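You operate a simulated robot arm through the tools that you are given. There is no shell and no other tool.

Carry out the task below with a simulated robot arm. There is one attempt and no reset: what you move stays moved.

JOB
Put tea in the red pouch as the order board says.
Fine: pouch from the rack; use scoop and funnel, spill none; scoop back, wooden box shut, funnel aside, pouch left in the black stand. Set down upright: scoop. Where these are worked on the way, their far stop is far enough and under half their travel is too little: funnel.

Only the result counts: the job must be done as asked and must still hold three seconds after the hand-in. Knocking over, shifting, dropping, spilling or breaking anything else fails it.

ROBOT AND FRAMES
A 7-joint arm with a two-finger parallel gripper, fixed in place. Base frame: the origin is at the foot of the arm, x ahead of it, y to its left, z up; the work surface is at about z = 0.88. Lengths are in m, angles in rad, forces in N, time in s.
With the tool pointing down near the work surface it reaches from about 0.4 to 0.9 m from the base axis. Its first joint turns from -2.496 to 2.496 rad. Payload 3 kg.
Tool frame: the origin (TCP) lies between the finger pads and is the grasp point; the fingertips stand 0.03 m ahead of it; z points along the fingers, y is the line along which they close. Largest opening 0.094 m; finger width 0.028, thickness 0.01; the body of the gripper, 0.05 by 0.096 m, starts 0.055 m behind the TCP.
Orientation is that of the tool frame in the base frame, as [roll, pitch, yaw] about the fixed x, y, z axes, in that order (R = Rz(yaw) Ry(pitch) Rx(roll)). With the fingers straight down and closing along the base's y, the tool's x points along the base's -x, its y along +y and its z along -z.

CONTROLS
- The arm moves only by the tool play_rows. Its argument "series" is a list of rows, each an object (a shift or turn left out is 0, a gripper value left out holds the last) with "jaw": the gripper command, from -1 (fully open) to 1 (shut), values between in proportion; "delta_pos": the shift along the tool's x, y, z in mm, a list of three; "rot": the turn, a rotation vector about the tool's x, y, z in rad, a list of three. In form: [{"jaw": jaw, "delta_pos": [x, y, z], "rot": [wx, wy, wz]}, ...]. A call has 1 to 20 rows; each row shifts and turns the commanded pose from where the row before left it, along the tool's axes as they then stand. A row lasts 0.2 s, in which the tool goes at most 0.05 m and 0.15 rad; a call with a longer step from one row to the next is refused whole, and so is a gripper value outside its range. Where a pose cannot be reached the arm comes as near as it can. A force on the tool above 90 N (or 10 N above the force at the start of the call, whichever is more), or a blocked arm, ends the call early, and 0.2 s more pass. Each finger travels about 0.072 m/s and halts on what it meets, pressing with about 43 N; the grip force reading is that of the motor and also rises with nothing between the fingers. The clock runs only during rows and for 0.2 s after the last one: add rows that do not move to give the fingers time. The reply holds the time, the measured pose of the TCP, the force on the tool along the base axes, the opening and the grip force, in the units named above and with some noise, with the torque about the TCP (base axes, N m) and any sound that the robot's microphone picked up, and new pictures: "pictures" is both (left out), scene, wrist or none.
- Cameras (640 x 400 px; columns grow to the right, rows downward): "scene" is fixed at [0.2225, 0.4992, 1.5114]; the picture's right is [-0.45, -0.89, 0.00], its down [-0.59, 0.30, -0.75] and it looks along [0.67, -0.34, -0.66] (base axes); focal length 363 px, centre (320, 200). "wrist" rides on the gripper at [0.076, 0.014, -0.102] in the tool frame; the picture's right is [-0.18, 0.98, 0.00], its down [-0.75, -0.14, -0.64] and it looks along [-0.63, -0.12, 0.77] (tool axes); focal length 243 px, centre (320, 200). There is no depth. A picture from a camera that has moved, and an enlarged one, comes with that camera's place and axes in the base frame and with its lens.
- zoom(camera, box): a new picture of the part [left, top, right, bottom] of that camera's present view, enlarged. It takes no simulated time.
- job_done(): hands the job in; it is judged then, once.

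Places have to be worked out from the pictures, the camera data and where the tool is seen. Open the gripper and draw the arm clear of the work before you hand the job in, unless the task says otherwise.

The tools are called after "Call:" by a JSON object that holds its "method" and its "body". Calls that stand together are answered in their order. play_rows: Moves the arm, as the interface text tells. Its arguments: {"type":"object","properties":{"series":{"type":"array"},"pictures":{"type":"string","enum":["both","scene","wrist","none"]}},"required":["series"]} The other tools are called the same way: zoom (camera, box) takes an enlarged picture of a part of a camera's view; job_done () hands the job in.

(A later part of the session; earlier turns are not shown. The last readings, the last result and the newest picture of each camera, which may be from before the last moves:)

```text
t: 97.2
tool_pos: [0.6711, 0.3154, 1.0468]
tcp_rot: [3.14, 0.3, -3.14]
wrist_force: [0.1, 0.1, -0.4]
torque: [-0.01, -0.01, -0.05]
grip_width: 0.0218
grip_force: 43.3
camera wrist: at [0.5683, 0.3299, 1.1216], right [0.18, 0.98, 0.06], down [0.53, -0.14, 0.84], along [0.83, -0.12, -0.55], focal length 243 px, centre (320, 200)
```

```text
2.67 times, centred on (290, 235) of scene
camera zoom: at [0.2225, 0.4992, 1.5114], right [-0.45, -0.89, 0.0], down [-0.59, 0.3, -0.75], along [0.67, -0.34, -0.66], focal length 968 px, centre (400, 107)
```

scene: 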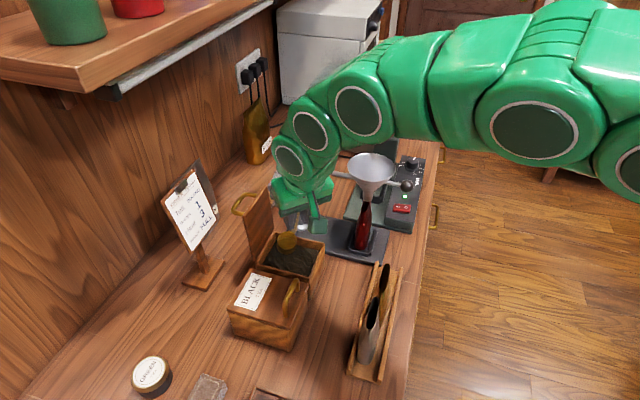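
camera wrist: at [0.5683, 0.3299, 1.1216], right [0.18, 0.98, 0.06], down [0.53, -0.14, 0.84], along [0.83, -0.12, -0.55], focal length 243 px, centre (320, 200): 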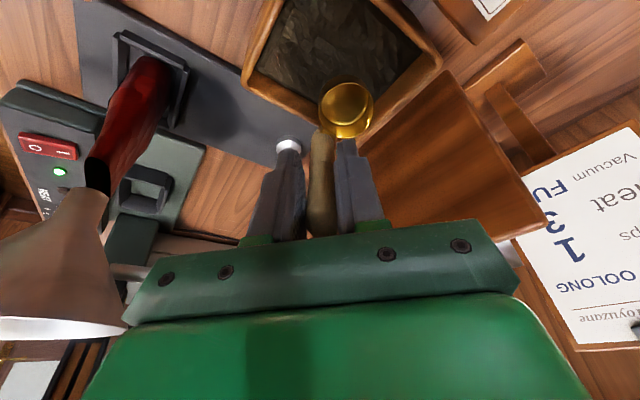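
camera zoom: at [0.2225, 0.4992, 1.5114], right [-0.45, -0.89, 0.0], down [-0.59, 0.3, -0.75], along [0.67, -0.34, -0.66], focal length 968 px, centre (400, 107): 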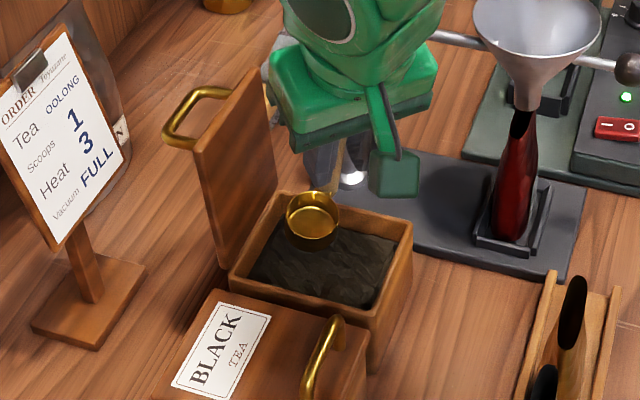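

The cup would land well inside, but the handle would pass close to the far wall, so I shift 8 mm away from it and then plunge slowly.

Call:
{"method": "play_rows", "body": {"series": [{"jaw": 1, "delta_pos": [5.7, 6, -1.8]}, {"delta_pos": [3, 0, 9.6]}, {"delta_pos": [3, 0, 9.6]}, {"delta_pos": [3, 0, 9.6]}, {}]}}

Call:
{"method": "zoom", "body": {"camera": "wrist", "box": [220, 0, 460, 240]}}

Call:
{"method": "zoom", "body": {"camera": "scene", "box": [240, 190, 340, 310]}}

```text
t: 98.4
tool_pos: [0.667, 0.3236, 1.0165]
tcp_rot: [3.138, 0.299, -3.141]
wrist_force: [0.3, -0.4, -0.3]
torque: [-0.02, 0.01, -0.01]
grip_width: 0.0219
grip_force: 43.0
camera wrist: at [0.5628, 0.3366, 1.0922], right [0.18, 0.98, 0.06], down [0.53, -0.14, 0.84], along [0.83, -0.12, -0.55], focal length 243 px, centre (320, 200)
```

scene: 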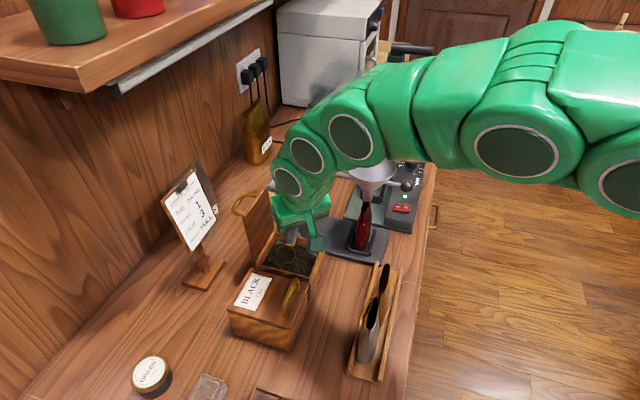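
wrist: 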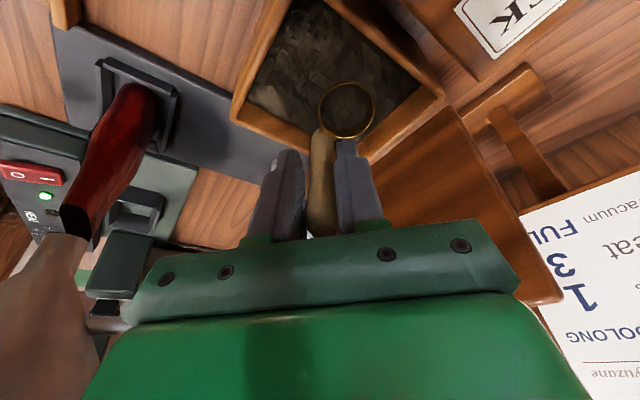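

```text
1.67 times, centred on (340, 120) of wrist
camera zoom: at [0.5628, 0.3366, 1.0922], right [0.18, 0.98, 0.06], down [0.53, -0.14, 0.84], along [0.83, -0.12, -0.55], focal length 404 px, centre (287, 333)
```

zoom: 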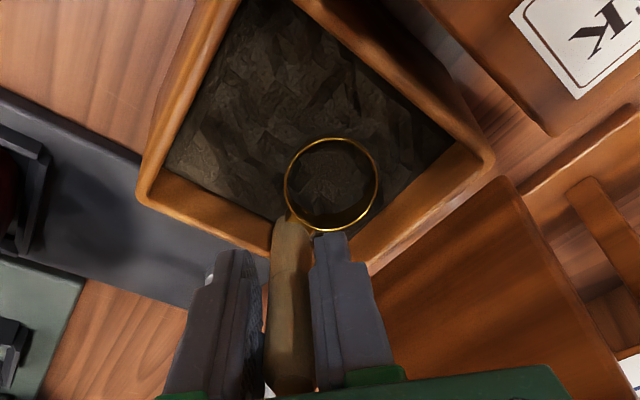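

```text
3.33 times, centred on (290, 250) of scene
camera zoom: at [0.2225, 0.4992, 1.5114], right [-0.45, -0.89, 0.0], down [-0.59, 0.3, -0.75], along [0.67, -0.34, -0.66], focal length 1210 px, centre (420, 33)
```

zoom: 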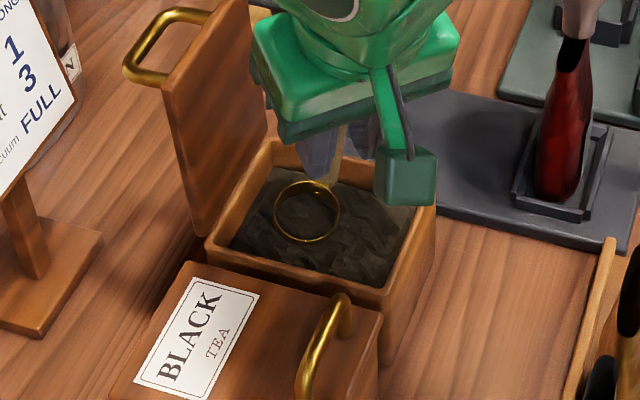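

The cup enters the tea without resistance and its rim is right at the surface. I go 16 mm deeper, level it with a short sweep, pause, and lift slowly.

Call:
{"method": "play_rows", "body": {"series": [{"jaw": 1, "delta_pos": [2.4, 0, 7.6]}, {"delta_pos": [2.4, 0, 7.6]}, {}, {"delta_pos": [-1.5, 0, 0.8], "rot": [0, 0.1, 0]}, {"delta_pos": [-1.5, 0, 0.8], "rot": [0, 0.1, 0]}, {"delta_pos": [-1.5, 0, 0.8], "rot": [0, 0.1, 0]}, {}, {}]}}

Call:
{"method": "zoom", "body": {"camera": "wrist", "box": [220, 0, 460, 240]}}

Call:
{"method": "zoom", "body": {"camera": "scene", "box": [240, 190, 340, 310]}}

```text
t: 100.2
tool_pos: [0.6713, 0.3231, 0.9998]
tcp_rot: [3.137, 0.0, 3.141]
wrist_force: [0.4, 0.7, -1.1]
torque: [-0.02, -0.01, -0.01]
grip_width: 0.0218
grip_force: 43.1
camera wrist: at [0.5949, 0.3367, 1.1018], right [0.18, 0.98, 0.0], down [0.75, -0.14, 0.64], along [0.63, -0.12, -0.77], focal length 243 px, centre (320, 200)
```

scene: 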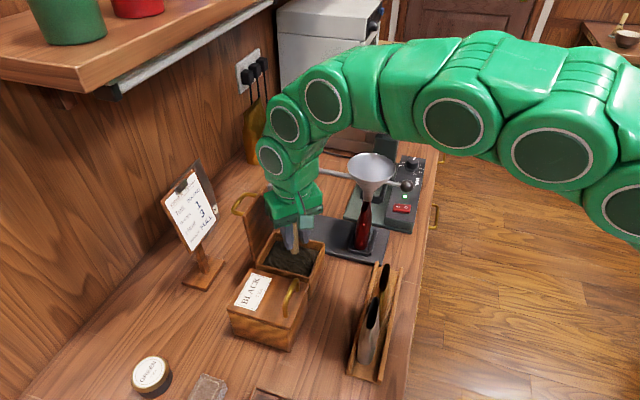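
wrist: 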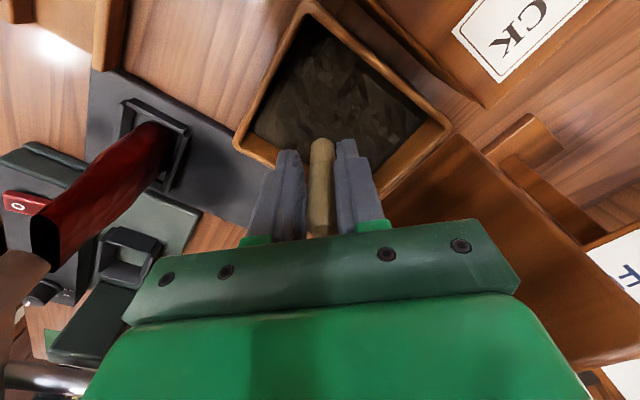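

```text
1.67 times, centred on (340, 120) of wrist
camera zoom: at [0.5949, 0.3367, 1.1018], right [0.18, 0.98, 0.0], down [0.75, -0.14, 0.64], along [0.63, -0.12, -0.77], focal length 404 px, centre (287, 333)
```

zoom: 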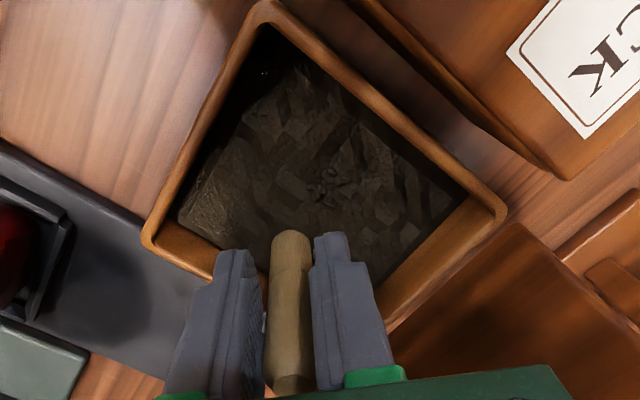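

```text
3.33 times, centred on (290, 250) of scene
camera zoom: at [0.2225, 0.4992, 1.5114], right [-0.45, -0.89, 0.0], down [-0.59, 0.3, -0.75], along [0.67, -0.34, -0.66], focal length 1210 px, centre (420, 33)
```

zoom: 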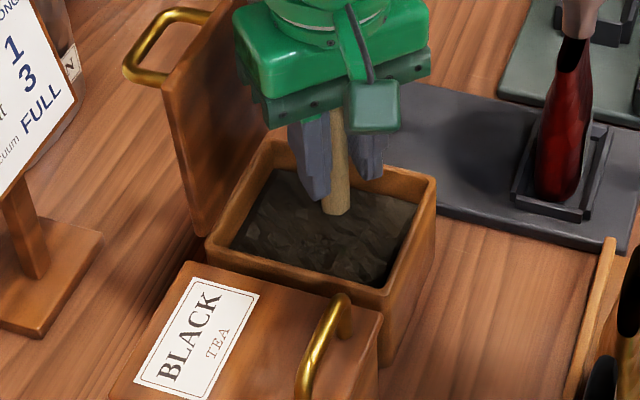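

The cup is submerged and level; now I lift slowly straight up.

Call:
{"method": "play_rows", "body": {"series": [{"jaw": 1, "delta_pos": [0, 0, -8]}, {"delta_pos": [0, 0, -12]}, {"delta_pos": [0, 0, -15]}, {"delta_pos": [0, 0, -15]}, {"delta_pos": [0, 0, -15]}, {"delta_pos": [0, 0, -15]}, {"delta_pos": [0, 0, -15]}, {}]}}

Call:
{"method": "zoom", "body": {"camera": "wrist", "box": [220, 0, 460, 240]}}

Call:
{"method": "zoom", "body": {"camera": "scene", "box": [240, 190, 340, 310]}}

```text
t: 102.0
tool_pos: [0.6705, 0.324, 1.0946]
tcp_rot: [3.137, -0.001, 3.141]
wrist_force: [0.1, 0.7, -1.6]
torque: [-0.04, -0.03, -0.01]
grip_width: 0.0219
grip_force: 43.3
camera wrist: at [0.5945, 0.337, 1.1968], right [0.18, 0.98, 0.0], down [0.75, -0.14, 0.64], along [0.63, -0.12, -0.77], focal length 243 px, centre (320, 200)
```

scene: 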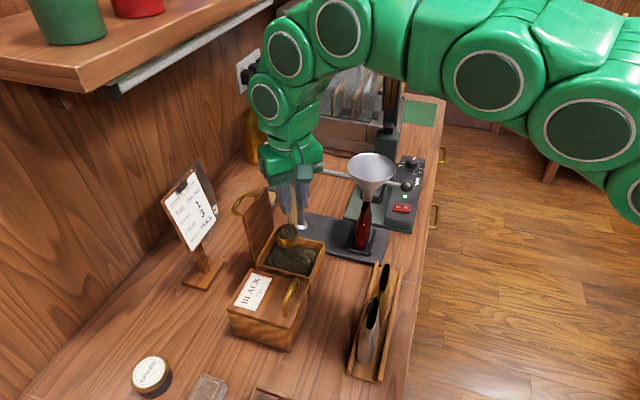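
wrist: 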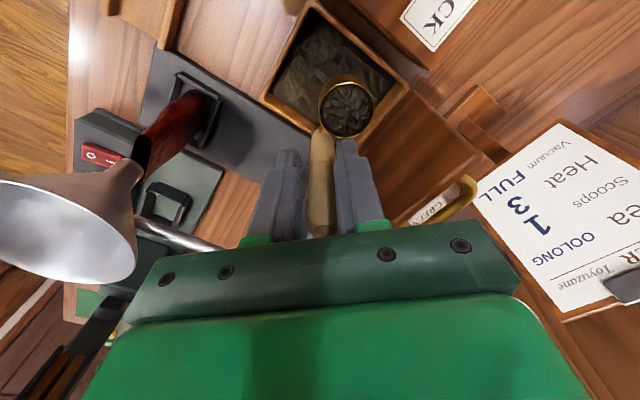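

```text
1.67 times, centred on (340, 120) of wrist
camera zoom: at [0.5945, 0.337, 1.1968], right [0.18, 0.98, 0.0], down [0.75, -0.14, 0.64], along [0.63, -0.12, -0.77], focal length 404 px, centre (287, 333)
```

zoom: 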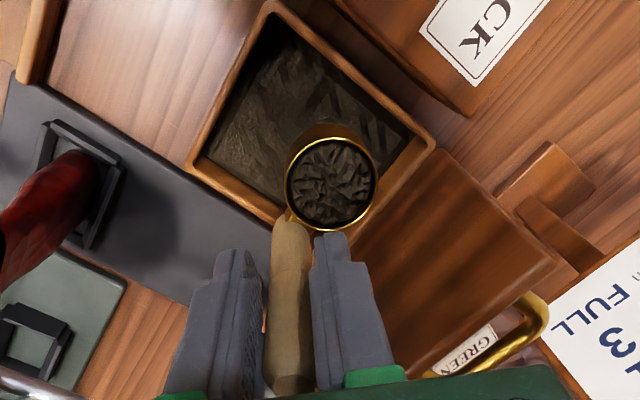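

```text
3.33 times, centred on (290, 250) of scene
camera zoom: at [0.2225, 0.4992, 1.5114], right [-0.45, -0.89, 0.0], down [-0.59, 0.3, -0.75], along [0.67, -0.34, -0.66], focal length 1210 px, centre (420, 33)
```

zoom: 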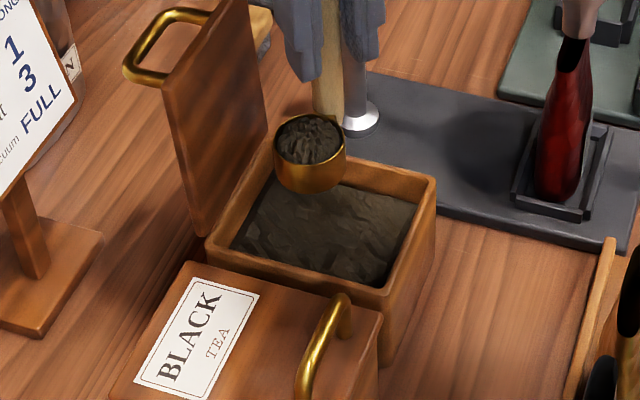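

The cup is full and level. I raise it to z≈1.20 and carry it slowly over to the funnel, keeping it level.

Call:
{"method": "play_rows", "body": {"series": [{"jaw": 1, "delta_pos": [0, 0, -12]}, {"delta_pos": [0, 0, -20]}, {"delta_pos": [0, 0, -20]}, {"delta_pos": [0, 0, -20]}, {"delta_pos": [0, 0, -20]}, {"delta_pos": [0, 0, -12]}, {"delta_pos": [-2, -10, 0]}, {"delta_pos": [-4.5, -20, 0]}, {"delta_pos": [-4.5, -20, 0]}, {"delta_pos": [-4.5, -20, 0]}, {"delta_pos": [-4.5, -20, 0]}, {"delta_pos": [-4.5, -20, 0]}, {"delta_pos": [-4.5, -20, 0]}, {"delta_pos": [-4.5, -20, 0]}, {"delta_pos": [-4.5, -20, 0]}, {"delta_pos": [-4, -12, 0]}, {}]}}

Call:
{"method": "zoom", "body": {"camera": "wrist", "box": [220, 0, 460, 240]}}

Call:
{"method": "zoom", "body": {"camera": "scene", "box": [290, 90, 430, 260]}}

```text
t: 105.6
tool_pos: [0.7115, 0.1408, 1.1983]
tcp_rot: [3.139, 0.003, -3.141]
wrist_force: [2.3, 3.9, 15.5]
torque: [0.35, 0.19, -0.11]
grip_width: 0.0224
grip_force: 43.1
camera wrist: at [0.6358, 0.1544, 1.3004], right [0.18, 0.98, 0.0], down [0.75, -0.14, 0.64], along [0.63, -0.12, -0.77], focal length 243 px, centre (320, 200)
```

scene: 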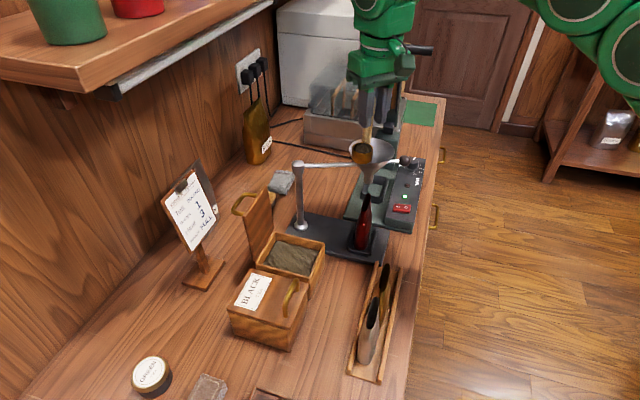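
wrist: 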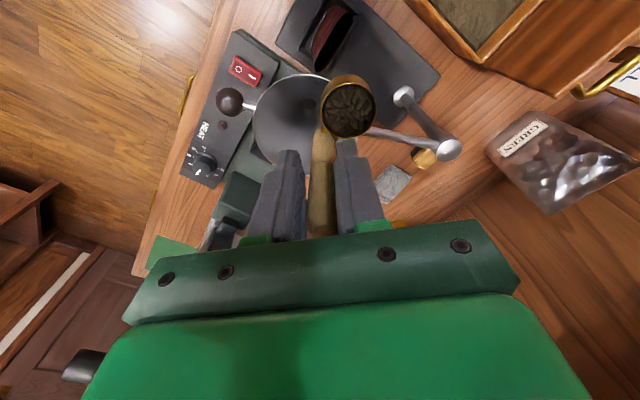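

```text
1.67 times, centred on (340, 120) of wrist
camera zoom: at [0.6358, 0.1544, 1.3004], right [0.18, 0.98, 0.0], down [0.75, -0.14, 0.64], along [0.63, -0.12, -0.77], focal length 404 px, centre (287, 333)
```

zoom: 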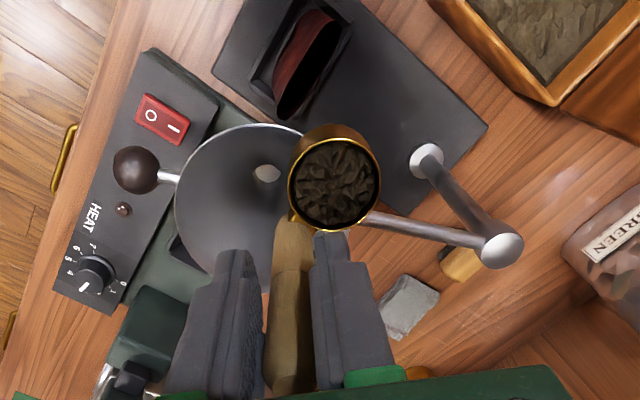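

```text
2.35 times, centred on (360, 175) of scene
camera zoom: at [0.2225, 0.4992, 1.5114], right [-0.45, -0.89, 0.0], down [-0.59, 0.3, -0.75], along [0.67, -0.34, -0.66], focal length 854 px, centre (226, 259)
```

zoom: 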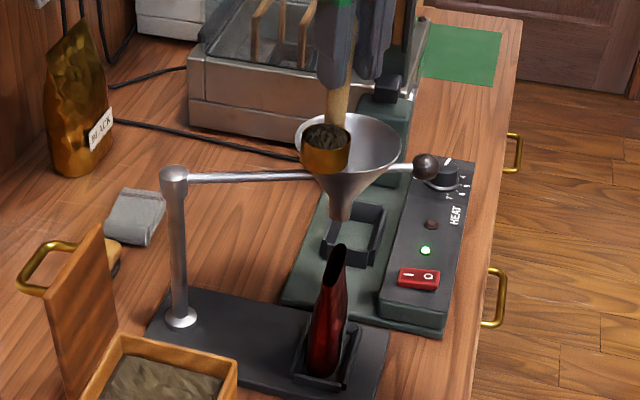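

The cup brushed the funnel's rim on the way and swung the funnel ~20° off the pouch; the tea still looks full. I lift clear slowly and re-centre the cup above the funnel, to nudge the funnel back from inside with the level cup.

Call:
{"method": "play_rows", "body": {"series": [{"jaw": 1, "delta_pos": [0, 0, -10]}, {"delta_pos": [0, 0, -10]}, {"delta_pos": [0, 0, -7]}, {}]}}

Call:
{"method": "zoom", "body": {"camera": "wrist", "box": [220, 0, 460, 240]}}

Call:
{"method": "zoom", "body": {"camera": "scene", "box": [290, 90, 430, 260]}}

```text
t: 106.6
tool_pos: [0.7105, 0.1405, 1.2271]
tcp_rot: [3.138, -0.001, -3.141]
wrist_force: [0.2, -1.1, -0.6]
torque: [0.0, -0.03, 0.02]
grip_width: 0.022
grip_force: 42.8
camera wrist: at [0.6357, 0.1543, 1.3278], right [0.18, 0.98, 0.0], down [0.75, -0.14, 0.64], along [0.63, -0.12, -0.77], focal length 243 px, centre (320, 200)
```

scene: 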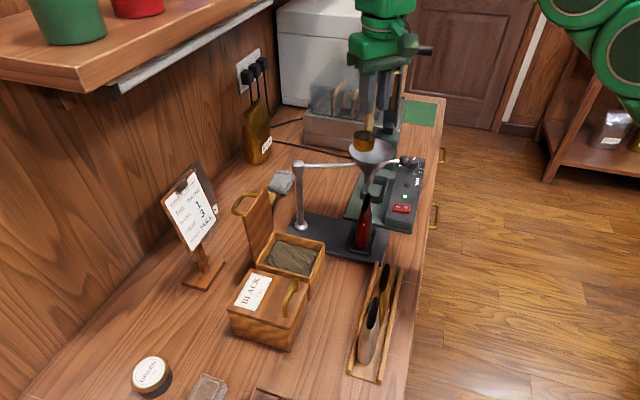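
wrist: 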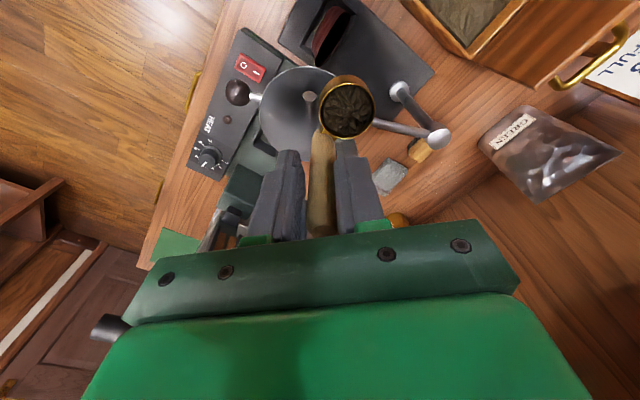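

```text
1.67 times, centred on (340, 120) of wrist
camera zoom: at [0.6357, 0.1543, 1.3278], right [0.18, 0.98, 0.0], down [0.75, -0.14, 0.64], along [0.63, -0.12, -0.77], focal length 404 px, centre (287, 333)
```

zoom: 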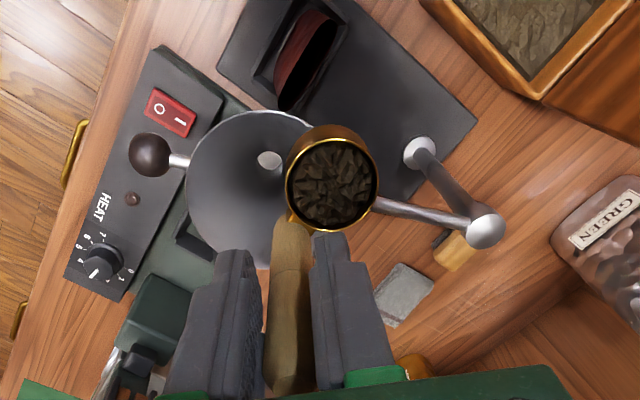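

```text
2.35 times, centred on (360, 175) of scene
camera zoom: at [0.2225, 0.4992, 1.5114], right [-0.45, -0.89, 0.0], down [-0.59, 0.3, -0.75], along [0.67, -0.34, -0.66], focal length 854 px, centre (226, 259)
```

zoom: 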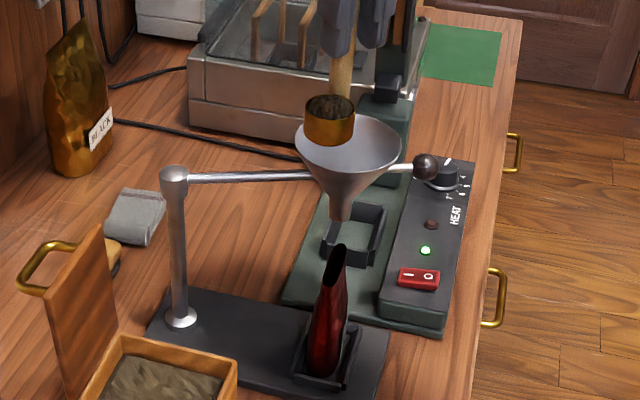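

The tea is intact and the funnel centre is now at about (0.716, 0.130). I centre the cup over it and lower the cup's bottom a little inside the cone.

Call:
{"method": "play_rows", "body": {"series": [{"jaw": 1, "delta_pos": [-7, -10, 0]}, {"delta_pos": [-7, -11, 0]}, {"delta_pos": [-6, -10, 0]}, {}, {"delta_pos": [0, 0, 10]}, {"delta_pos": [0, 0, 12]}, {"delta_pos": [0, 0, 12]}, {"delta_pos": [0, 0, 11]}, {}]}}

Call:
{"method": "zoom", "body": {"camera": "wrist", "box": [220, 0, 460, 240]}}

Call:
{"method": "zoom", "body": {"camera": "scene", "box": [290, 90, 430, 260]}}

```text
t: 108.6
tool_pos: [0.7329, 0.1119, 1.1797]
tcp_rot: [3.135, -0.001, -3.141]
wrist_force: [1.1, -0.2, -1.0]
torque: [0.02, 0.0, -0.01]
grip_width: 0.0221
grip_force: 42.3
camera wrist: at [0.6566, 0.1241, 1.2821], right [0.18, 0.98, 0.0], down [0.75, -0.14, 0.64], along [0.63, -0.12, -0.77], focal length 243 px, centre (320, 200)
```

scene: 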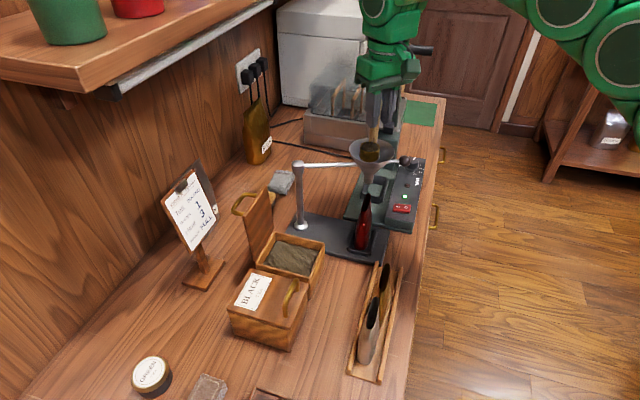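
wrist: 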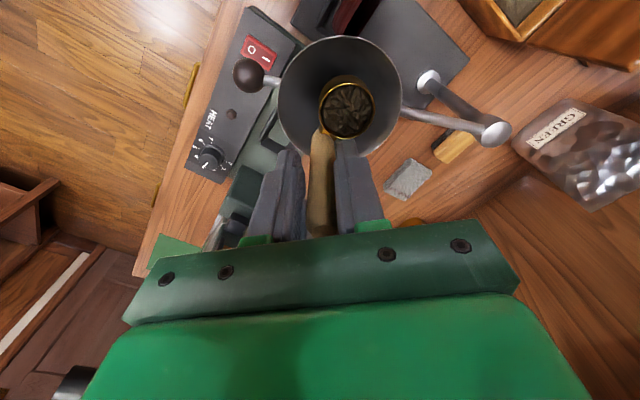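

```text
1.67 times, centred on (340, 120) of wrist
camera zoom: at [0.6566, 0.1241, 1.2821], right [0.18, 0.98, 0.0], down [0.75, -0.14, 0.64], along [0.63, -0.12, -0.77], focal length 404 px, centre (287, 333)
```

zoom: 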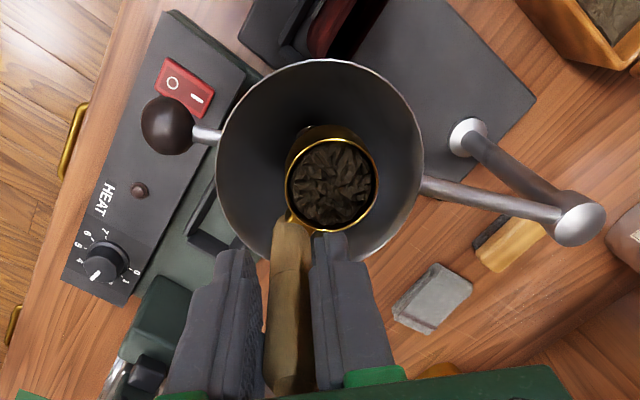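

```text
2.35 times, centred on (360, 175) of scene
camera zoom: at [0.2225, 0.4992, 1.5114], right [-0.45, -0.89, 0.0], down [-0.59, 0.3, -0.75], along [0.67, -0.34, -0.66], focal length 854 px, centre (226, 259)
```

zoom: 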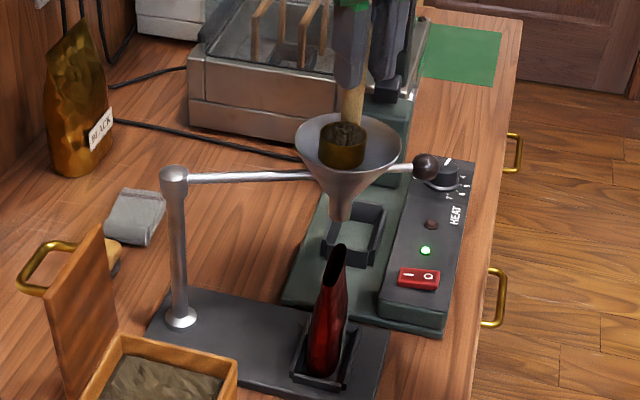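

The cup sits inside the funnel with room all round. I push the funnel gently back along its arc, first most of the way.

Call:
{"method": "play_rows", "body": {"series": [{"jaw": 1, "delta_pos": [4.5, 1.1, 0]}, {"delta_pos": [6.5, 1.6, 0]}, {"delta_pos": [6.7, 1.6, 0]}, {"delta_pos": [6.4, 5.8, 0]}, {"delta_pos": [6.5, 5.9, 0]}, {"delta_pos": [5.9, 5, 0]}, {"delta_pos": [5.9, 5, 0]}, {}]}}

Call:
{"method": "zoom", "body": {"camera": "wrist", "box": [220, 0, 460, 240]}}

Call:
{"method": "zoom", "body": {"camera": "scene", "box": [290, 90, 430, 260]}}

```text
t: 110.4
tool_pos: [0.6902, 0.1365, 1.1811]
tcp_rot: [3.139, 0.0, 3.141]
wrist_force: [-0.5, -0.1, -0.7]
torque: [0.01, 0.01, 0.03]
grip_width: 0.022
grip_force: 43.0
camera wrist: at [0.6145, 0.1494, 1.2827], right [0.18, 0.98, 0.0], down [0.75, -0.14, 0.64], along [0.63, -0.12, -0.77], focal length 243 px, centre (320, 200)
```

scene: 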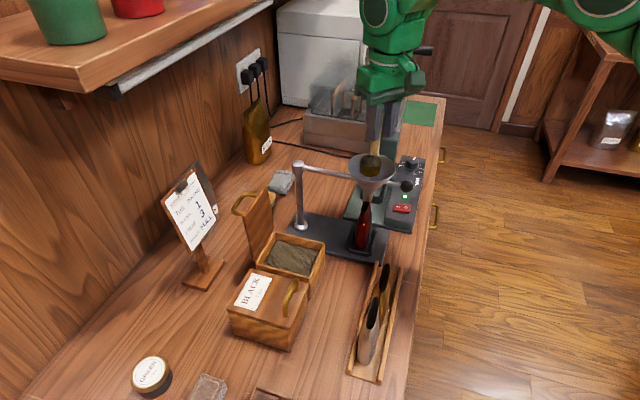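
wrist: 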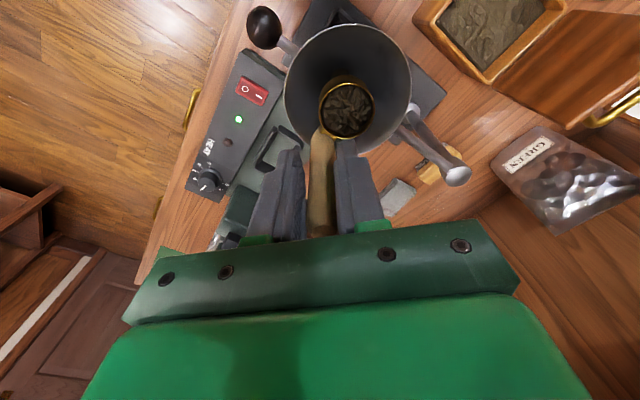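

```text
1.67 times, centred on (340, 120) of wrist
camera zoom: at [0.6145, 0.1494, 1.2827], right [0.18, 0.98, 0.0], down [0.75, -0.14, 0.64], along [0.63, -0.12, -0.77], focal length 404 px, centre (287, 333)
```

zoom: 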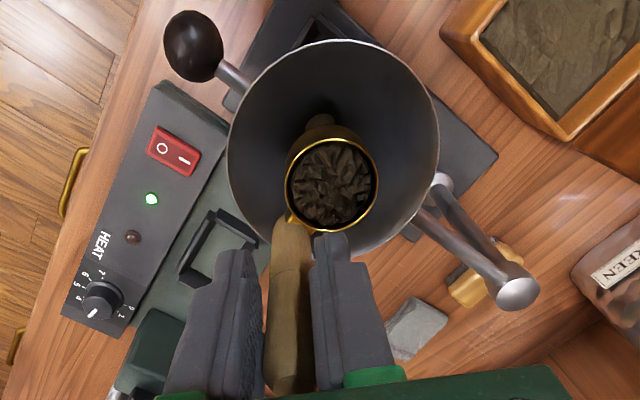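

```text
2.35 times, centred on (360, 175) of scene
camera zoom: at [0.2225, 0.4992, 1.5114], right [-0.45, -0.89, 0.0], down [-0.59, 0.3, -0.75], along [0.67, -0.34, -0.66], focal length 854 px, centre (226, 259)
```

zoom: 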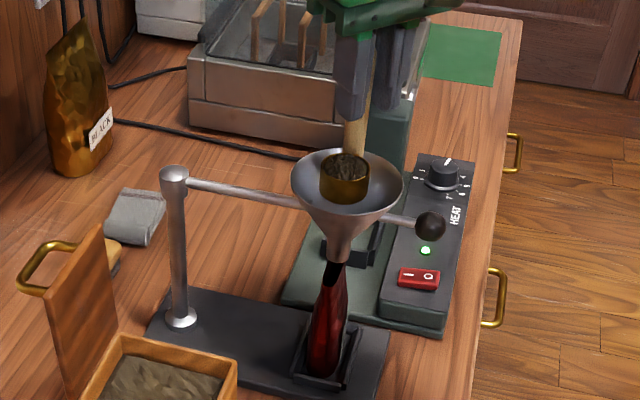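

The funnel is nearly back in place. I push the last centimetre gently until it meets the stop.

Call:
{"method": "play_rows", "body": {"series": [{"jaw": 1, "delta_pos": [4, 4.2, 0]}, {"delta_pos": [4, 4.2, 0]}, {}]}}

Call:
{"method": "zoom", "body": {"camera": "wrist", "box": [220, 0, 460, 240]}}

Call:
{"method": "zoom", "body": {"camera": "scene", "box": [290, 130, 410, 270]}}

```text
t: 111.2
tool_pos: [0.682, 0.1439, 1.1805]
tcp_rot: [3.137, 0.0, 3.14]
wrist_force: [-0.1, 0.5, -1.1]
torque: [-0.05, 0.0, 0.01]
grip_width: 0.0219
grip_force: 42.9
camera wrist: at [0.6058, 0.1582, 1.2826], right [0.18, 0.98, 0.0], down [0.75, -0.14, 0.64], along [0.63, -0.12, -0.77], focal length 243 px, centre (320, 200)
```

scene: 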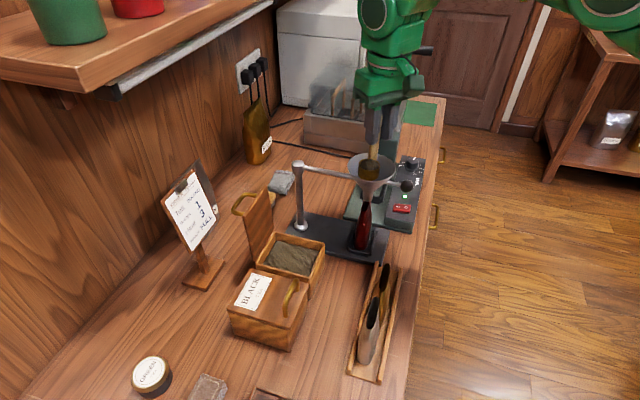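
wrist: 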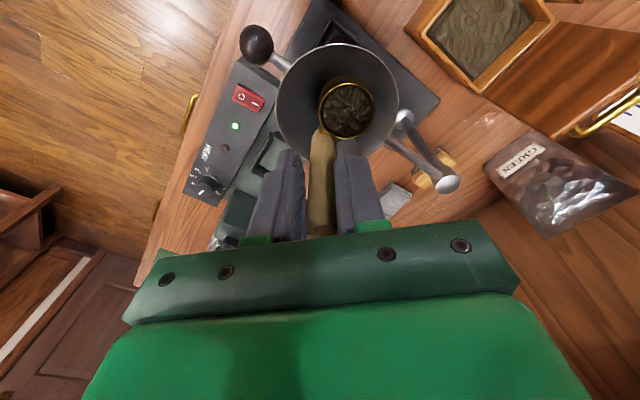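

```text
1.67 times, centred on (340, 120) of wrist
camera zoom: at [0.6058, 0.1582, 1.2826], right [0.18, 0.98, 0.0], down [0.75, -0.14, 0.64], along [0.63, -0.12, -0.77], focal length 404 px, centre (287, 333)
```

zoom: 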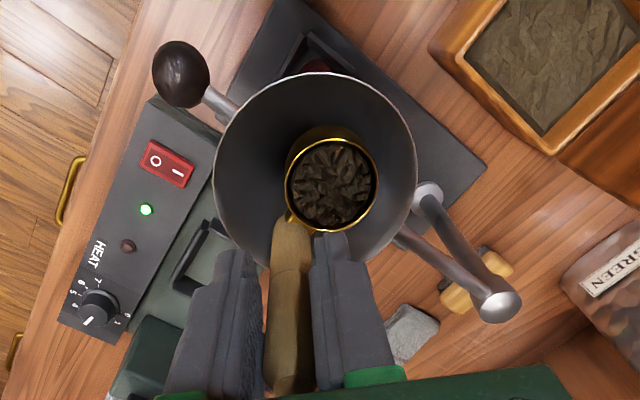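

```text
2.86 times, centred on (350, 200) of scene
camera zoom: at [0.2225, 0.4992, 1.5114], right [-0.45, -0.89, 0.0], down [-0.59, 0.3, -0.75], along [0.67, -0.34, -0.66], focal length 1037 px, centre (234, 200)
```

zoom: 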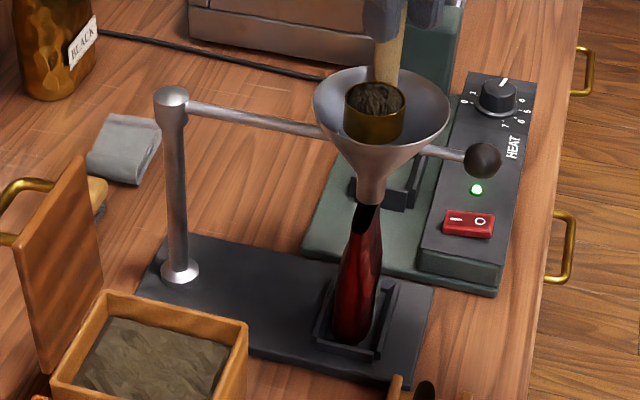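

The funnel is back at its stop exactly as before, tea still intact. I raise the cup 30 mm and begin tilting with its lip kept over the funnel's middle, up to 0.4 rad first.

Call:
{"method": "play_rows", "body": {"series": [{"jaw": 1, "delta_pos": [0, 0, -8]}, {"delta_pos": [0, 0, -11]}, {"delta_pos": [0, 0, -11]}, {"delta_pos": [0.8, -1, -3.1], "rot": [0, -0.1, 0]}, {"delta_pos": [0.8, -1, -2.5], "rot": [0, -0.1, 0]}, {"delta_pos": [0.9, -1, -1.9], "rot": [0, -0.1, 0]}, {"delta_pos": [1.1, -1, -1.4], "rot": [0, -0.1, 0]}, {}]}}

Call:
{"method": "zoom", "body": {"camera": "wrist", "box": [220, 0, 460, 240]}}

Call:
{"method": "zoom", "body": {"camera": "scene", "box": [290, 110, 410, 250]}}

```text
t: 113.0
tool_pos: [0.678, 0.1407, 1.2198]
tcp_rot: [3.139, 0.402, 3.139]
wrist_force: [-0.5, 0.0, -0.8]
torque: [-0.02, 0.04, -0.01]
grip_width: 0.0219
grip_force: 42.9
camera wrist: at [0.5681, 0.1538, 1.2829], right [0.17, 0.98, 0.07], down [0.44, -0.14, 0.88], along [0.88, -0.12, -0.46], focal length 243 px, centre (320, 200)
```

scene: 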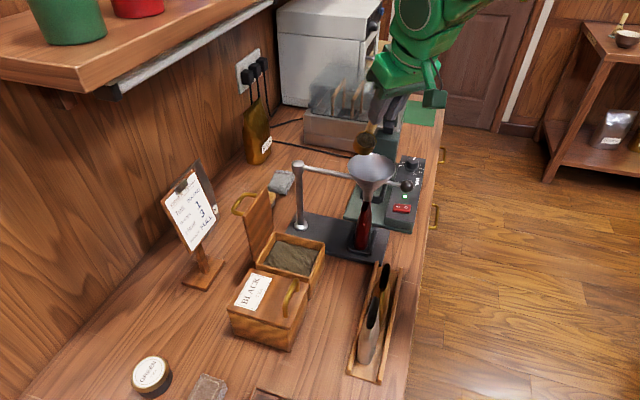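
wrist: 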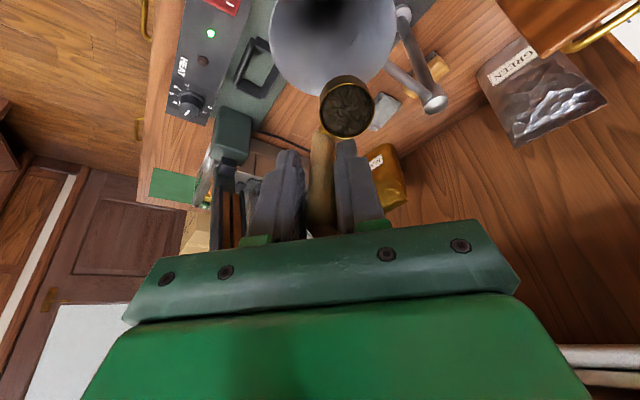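

```text
1.67 times, centred on (340, 120) of wrist
camera zoom: at [0.5681, 0.1538, 1.2829], right [0.17, 0.98, 0.07], down [0.44, -0.14, 0.88], along [0.88, -0.12, -0.46], focal length 404 px, centre (287, 333)
```

zoom: 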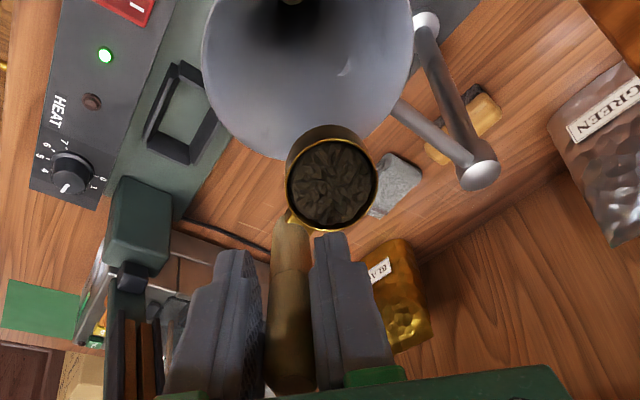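

```text
2.86 times, centred on (350, 180) of scene
camera zoom: at [0.2225, 0.4992, 1.5114], right [-0.45, -0.89, 0.0], down [-0.59, 0.3, -0.75], along [0.67, -0.34, -0.66], focal length 1037 px, centre (234, 257)
```

zoom: 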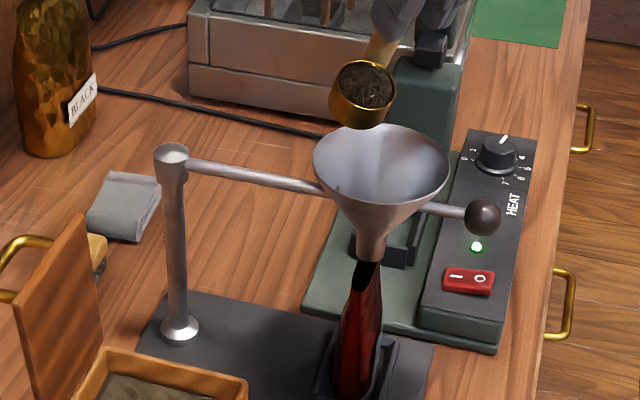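

The lip is at about (0.673, 0.162, 1.146), over the funnel's centre. I continue tilting about the lip to 1.0 rad.

Call:
{"method": "play_rows", "body": {"series": [{"jaw": 1, "delta_pos": [6.7, 0, -3.1], "rot": [0, -0.1, 0]}, {"delta_pos": [6.7, 0, -3.1], "rot": [0, -0.1, 0]}, {"delta_pos": [6.7, 0, -3.1], "rot": [0, -0.1, 0]}, {"delta_pos": [6.7, 0, -3.1], "rot": [0, -0.1, 0]}, {"delta_pos": [6.7, 0, -3.1], "rot": [0, -0.1, 0]}, {"delta_pos": [6.7, 0, -3.1], "rot": [0, -0.1, 0]}, {}]}}

Call:
{"method": "zoom", "body": {"camera": "wrist", "box": [220, 0, 460, 240]}}

Call:
{"method": "zoom", "body": {"camera": "scene", "box": [290, 110, 410, 250]}}

```text
t: 114.6
tool_pos: [0.6349, 0.1394, 1.2095]
tcp_rot: [3.137, 1.002, 3.137]
wrist_force: [0.2, 0.5, -1.6]
torque: [-0.01, 0.02, 0.01]
grip_width: 0.0221
grip_force: 42.7
camera wrist: at [0.5081, 0.154, 1.1997], right [0.1, 0.98, 0.16], down [-0.14, -0.14, 0.98], along [0.99, -0.12, 0.12], focal length 243 px, centre (320, 200)
```

scene: 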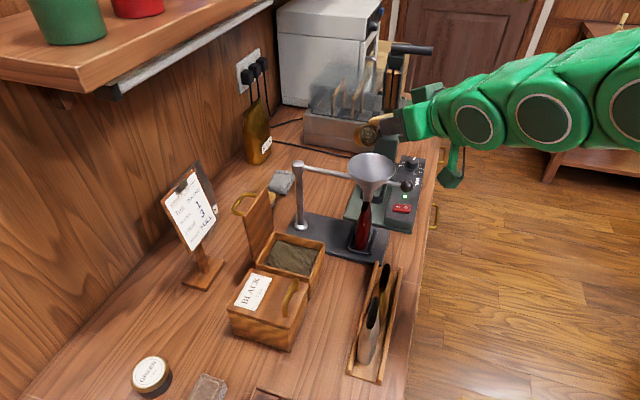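
wrist: 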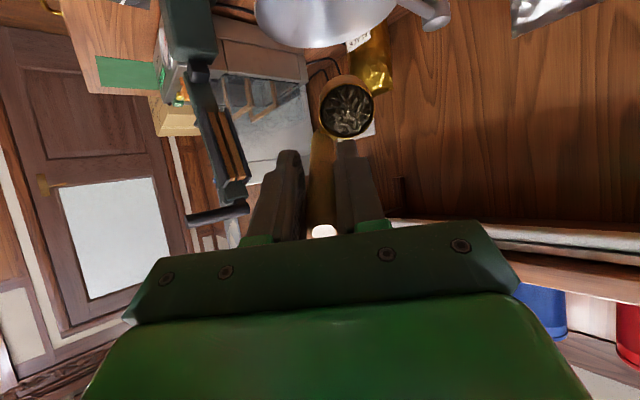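

```text
1.67 times, centred on (340, 120) of wrist
camera zoom: at [0.5081, 0.154, 1.1997], right [0.1, 0.98, 0.16], down [-0.14, -0.14, 0.98], along [0.99, -0.12, 0.12], focal length 404 px, centre (287, 333)
```

zoom: 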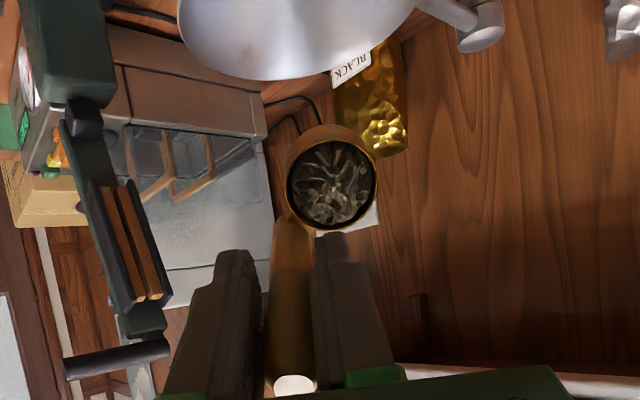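

```text
2.86 times, centred on (350, 180) of scene
camera zoom: at [0.2225, 0.4992, 1.5114], right [-0.45, -0.89, 0.0], down [-0.59, 0.3, -0.75], along [0.67, -0.34, -0.66], focal length 1037 px, centre (234, 257)
```

zoom: 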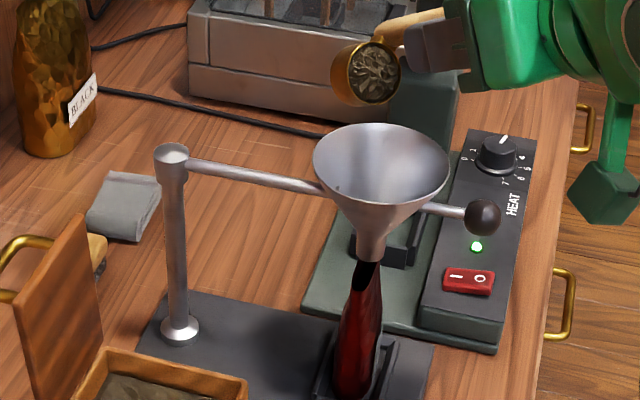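

No tea has left yet at 57°. The lip stays over the funnel; I tilt on to 1.6 rad while lowering about 12 mm.

Call:
{"method": "play_rows", "body": {"series": [{"jaw": 1, "delta_pos": [8.4, 0, -2.0], "rot": [0, -0.1, 0]}, {"delta_pos": [8.5, 0, -2.2], "rot": [0, -0.1, 0]}, {"delta_pos": [8.6, 0, -2.4], "rot": [0, -0.1, 0]}, {"delta_pos": [8.6, 0, -2.6], "rot": [0, -0.1, 0]}, {"delta_pos": [8.7, 0, -2.8], "rot": [0, -0.1, 0]}, {"delta_pos": [8.7, 0, -3.0], "rot": [0, -0.1, 0]}, {}]}}

Call:
{"method": "zoom", "body": {"camera": "wrist", "box": [220, 0, 460, 240]}}

Call:
{"method": "zoom", "body": {"camera": "scene", "box": [290, 110, 410, 250]}}

```text
t: 116.2
tool_pos: [0.6165, 0.1633, 1.1974]
tcp_rot: [3.127, 1.402, 3.125]
wrist_force: [0.5, 0.4, -1.1]
torque: [0.0, 0.1, 0.02]
grip_width: 0.0217
grip_force: 43.1
out of reach, approached as far as the arm can: row 4, 5, 6
camera wrist: at [0.5033, 0.1771, 1.1396], right [0.03, 0.98, 0.18], down [-0.51, -0.14, 0.85], along [0.86, -0.12, 0.49], focal length 243 px, centre (320, 200)
```

scene: 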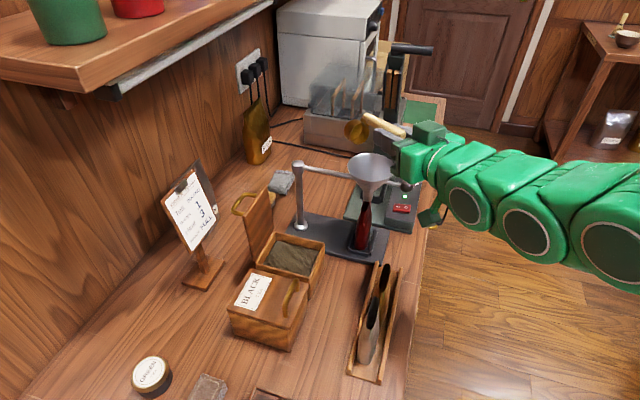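
wrist: 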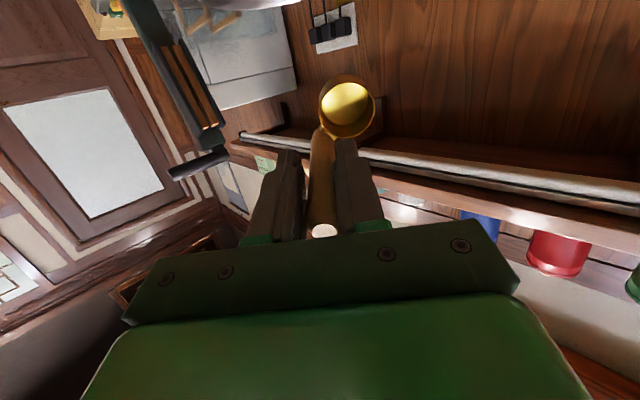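

```text
1.67 times, centred on (340, 120) of wrist
camera zoom: at [0.5033, 0.1771, 1.1396], right [0.03, 0.98, 0.18], down [-0.51, -0.14, 0.85], along [0.86, -0.12, 0.49], focal length 404 px, centre (287, 333)
```

zoom: 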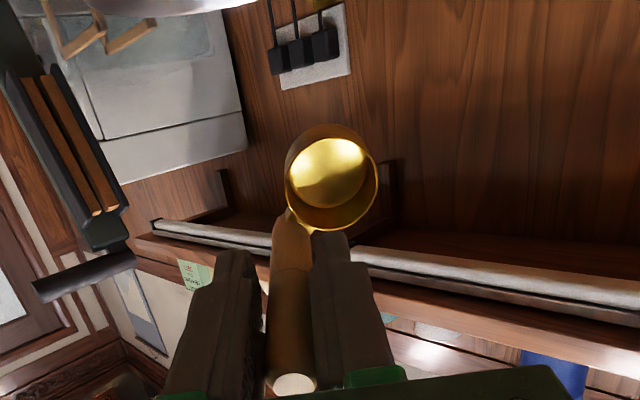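

```text
2.86 times, centred on (350, 180) of scene
camera zoom: at [0.2225, 0.4992, 1.5114], right [-0.45, -0.89, 0.0], down [-0.59, 0.3, -0.75], along [0.67, -0.34, -0.66], focal length 1037 px, centre (234, 257)
```

zoom: 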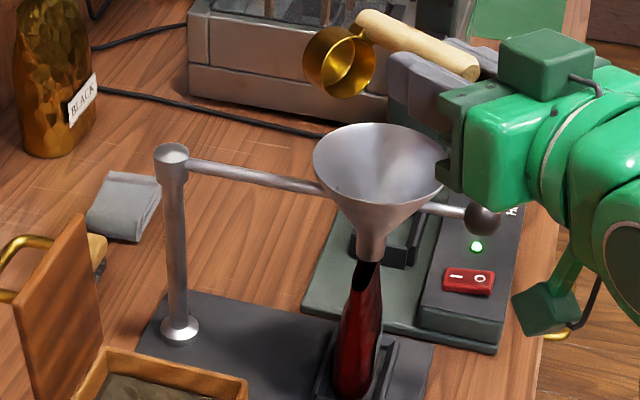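

The cup is empty. I check the table and funnel for spilled tea before moving back.

Call:
{"method": "zoom", "body": {"camera": "scene", "box": [330, 140, 410, 200]}}

Call:
{"method": "zoom", "body": {"camera": "scene", "box": [280, 190, 420, 280]}}

Call:
{"method": "zoom", "body": {"camera": "scene", "box": [340, 180, 400, 260]}}

```text
6.67 times, centred on (370, 170) of scene
camera zoom: at [0.2225, 0.4992, 1.5114], right [-0.45, -0.89, 0.0], down [-0.59, 0.3, -0.75], along [0.67, -0.34, -0.66], focal length 2419 px, centre (-13, 400)
```

zoom: 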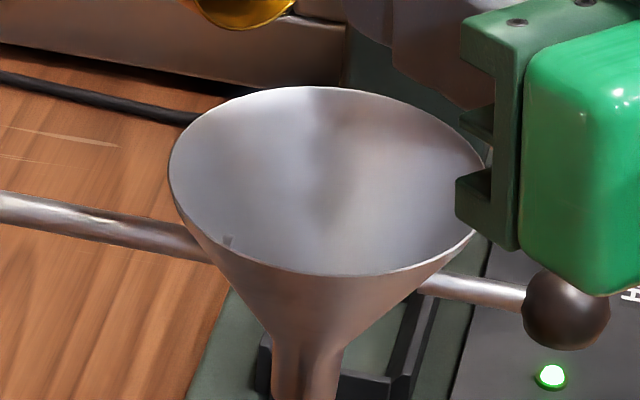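

```text
4.44 times, centred on (350, 235) of scene
camera zoom: at [0.2225, 0.4992, 1.5114], right [-0.45, -0.89, 0.0], down [-0.59, 0.3, -0.75], along [0.67, -0.34, -0.66], focal length 1613 px, centre (187, 44)
```

zoom: 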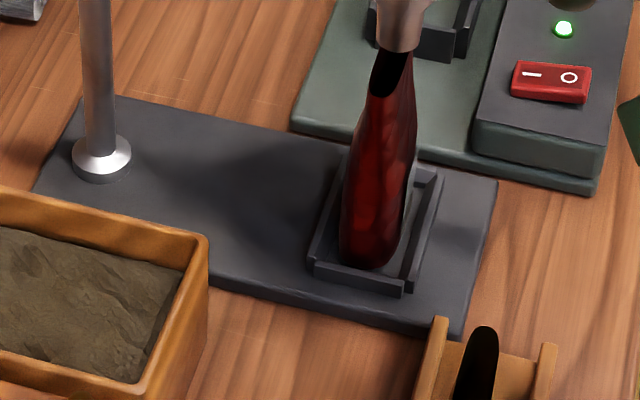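

```text
5.00 times, centred on (370, 220) of scene
camera zoom: at [0.2225, 0.4992, 1.5114], right [-0.45, -0.89, 0.0], down [-0.59, 0.3, -0.75], along [0.67, -0.34, -0.66], focal length 1814 px, centre (70, 100)
```

zoom: 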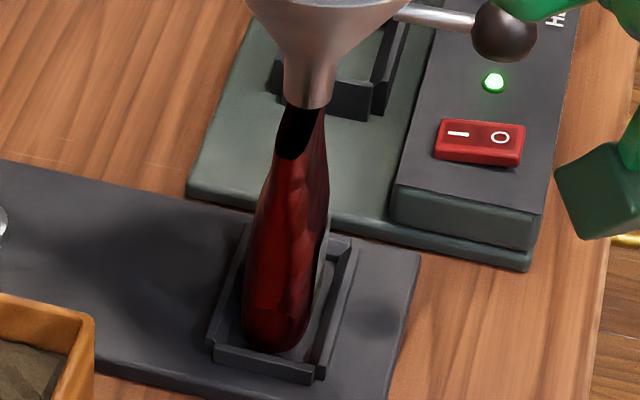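

No tea is visible outside, so the pour went into the funnel. I untilt about the lip, rising slightly to clear the funnel.

Call:
{"method": "play_rows", "body": {"series": [{"jaw": 1, "delta_pos": [-7, 0, 3.7], "rot": [0, 0.1, 0]}, {"delta_pos": [-7, 0, 3.7], "rot": [0, 0.1, 0]}, {"delta_pos": [-7, 0, 3.6], "rot": [0, 0.1, 0]}, {"delta_pos": [-7, 0, 3.5], "rot": [0, 0.1, 0]}, {"delta_pos": [-6.8, 0, 3.4], "rot": [0, 0.1, 0]}, {"delta_pos": [-6.8, 0, 3.4], "rot": [0, 0.1, 0]}, {"delta_pos": [-6.7, 0, 3.3], "rot": [0, 0.1, 0]}, {"delta_pos": [-6.6, 0, 3.3], "rot": [0, 0.1, 0]}, {"delta_pos": [-6.6, 0, 3.2], "rot": [0, 0.1, 0]}, {"delta_pos": [-6.5, 0, 3.2], "rot": [0, 0.1, 0]}, {}]}}

Call:
{"method": "zoom", "body": {"camera": "scene", "box": [290, 110, 410, 250]}}

```text
t: 118.6
tool_pos: [0.6808, 0.1625, 1.2326]
tcp_rot: [3.139, 0.4, 3.14]
wrist_force: [-0.1, 0.0, -1.5]
torque: [-0.01, 0.06, 0.01]
grip_width: 0.0216
grip_force: 43.1
camera wrist: at [0.5714, 0.177, 1.2967], right [0.17, 0.98, 0.07], down [0.44, -0.14, 0.88], along [0.88, -0.12, -0.46], focal length 243 px, centre (320, 200)
```

scene: 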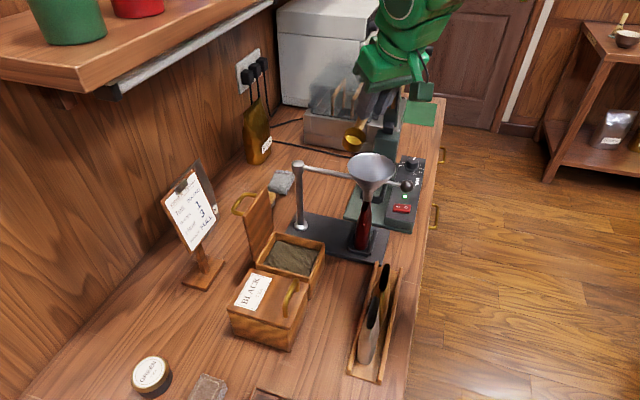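
wrist: 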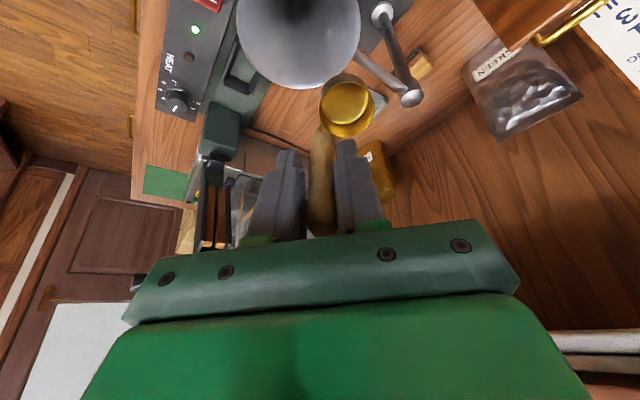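

```text
2.86 times, centred on (350, 180) of scene
camera zoom: at [0.2225, 0.4992, 1.5114], right [-0.45, -0.89, 0.0], down [-0.59, 0.3, -0.75], along [0.67, -0.34, -0.66], focal length 1037 px, centre (234, 257)
```

zoom: 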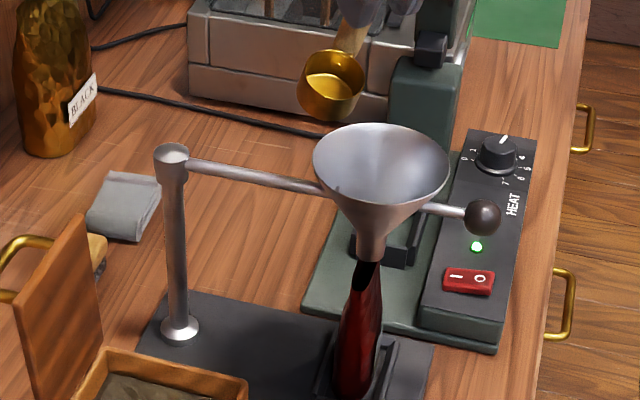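

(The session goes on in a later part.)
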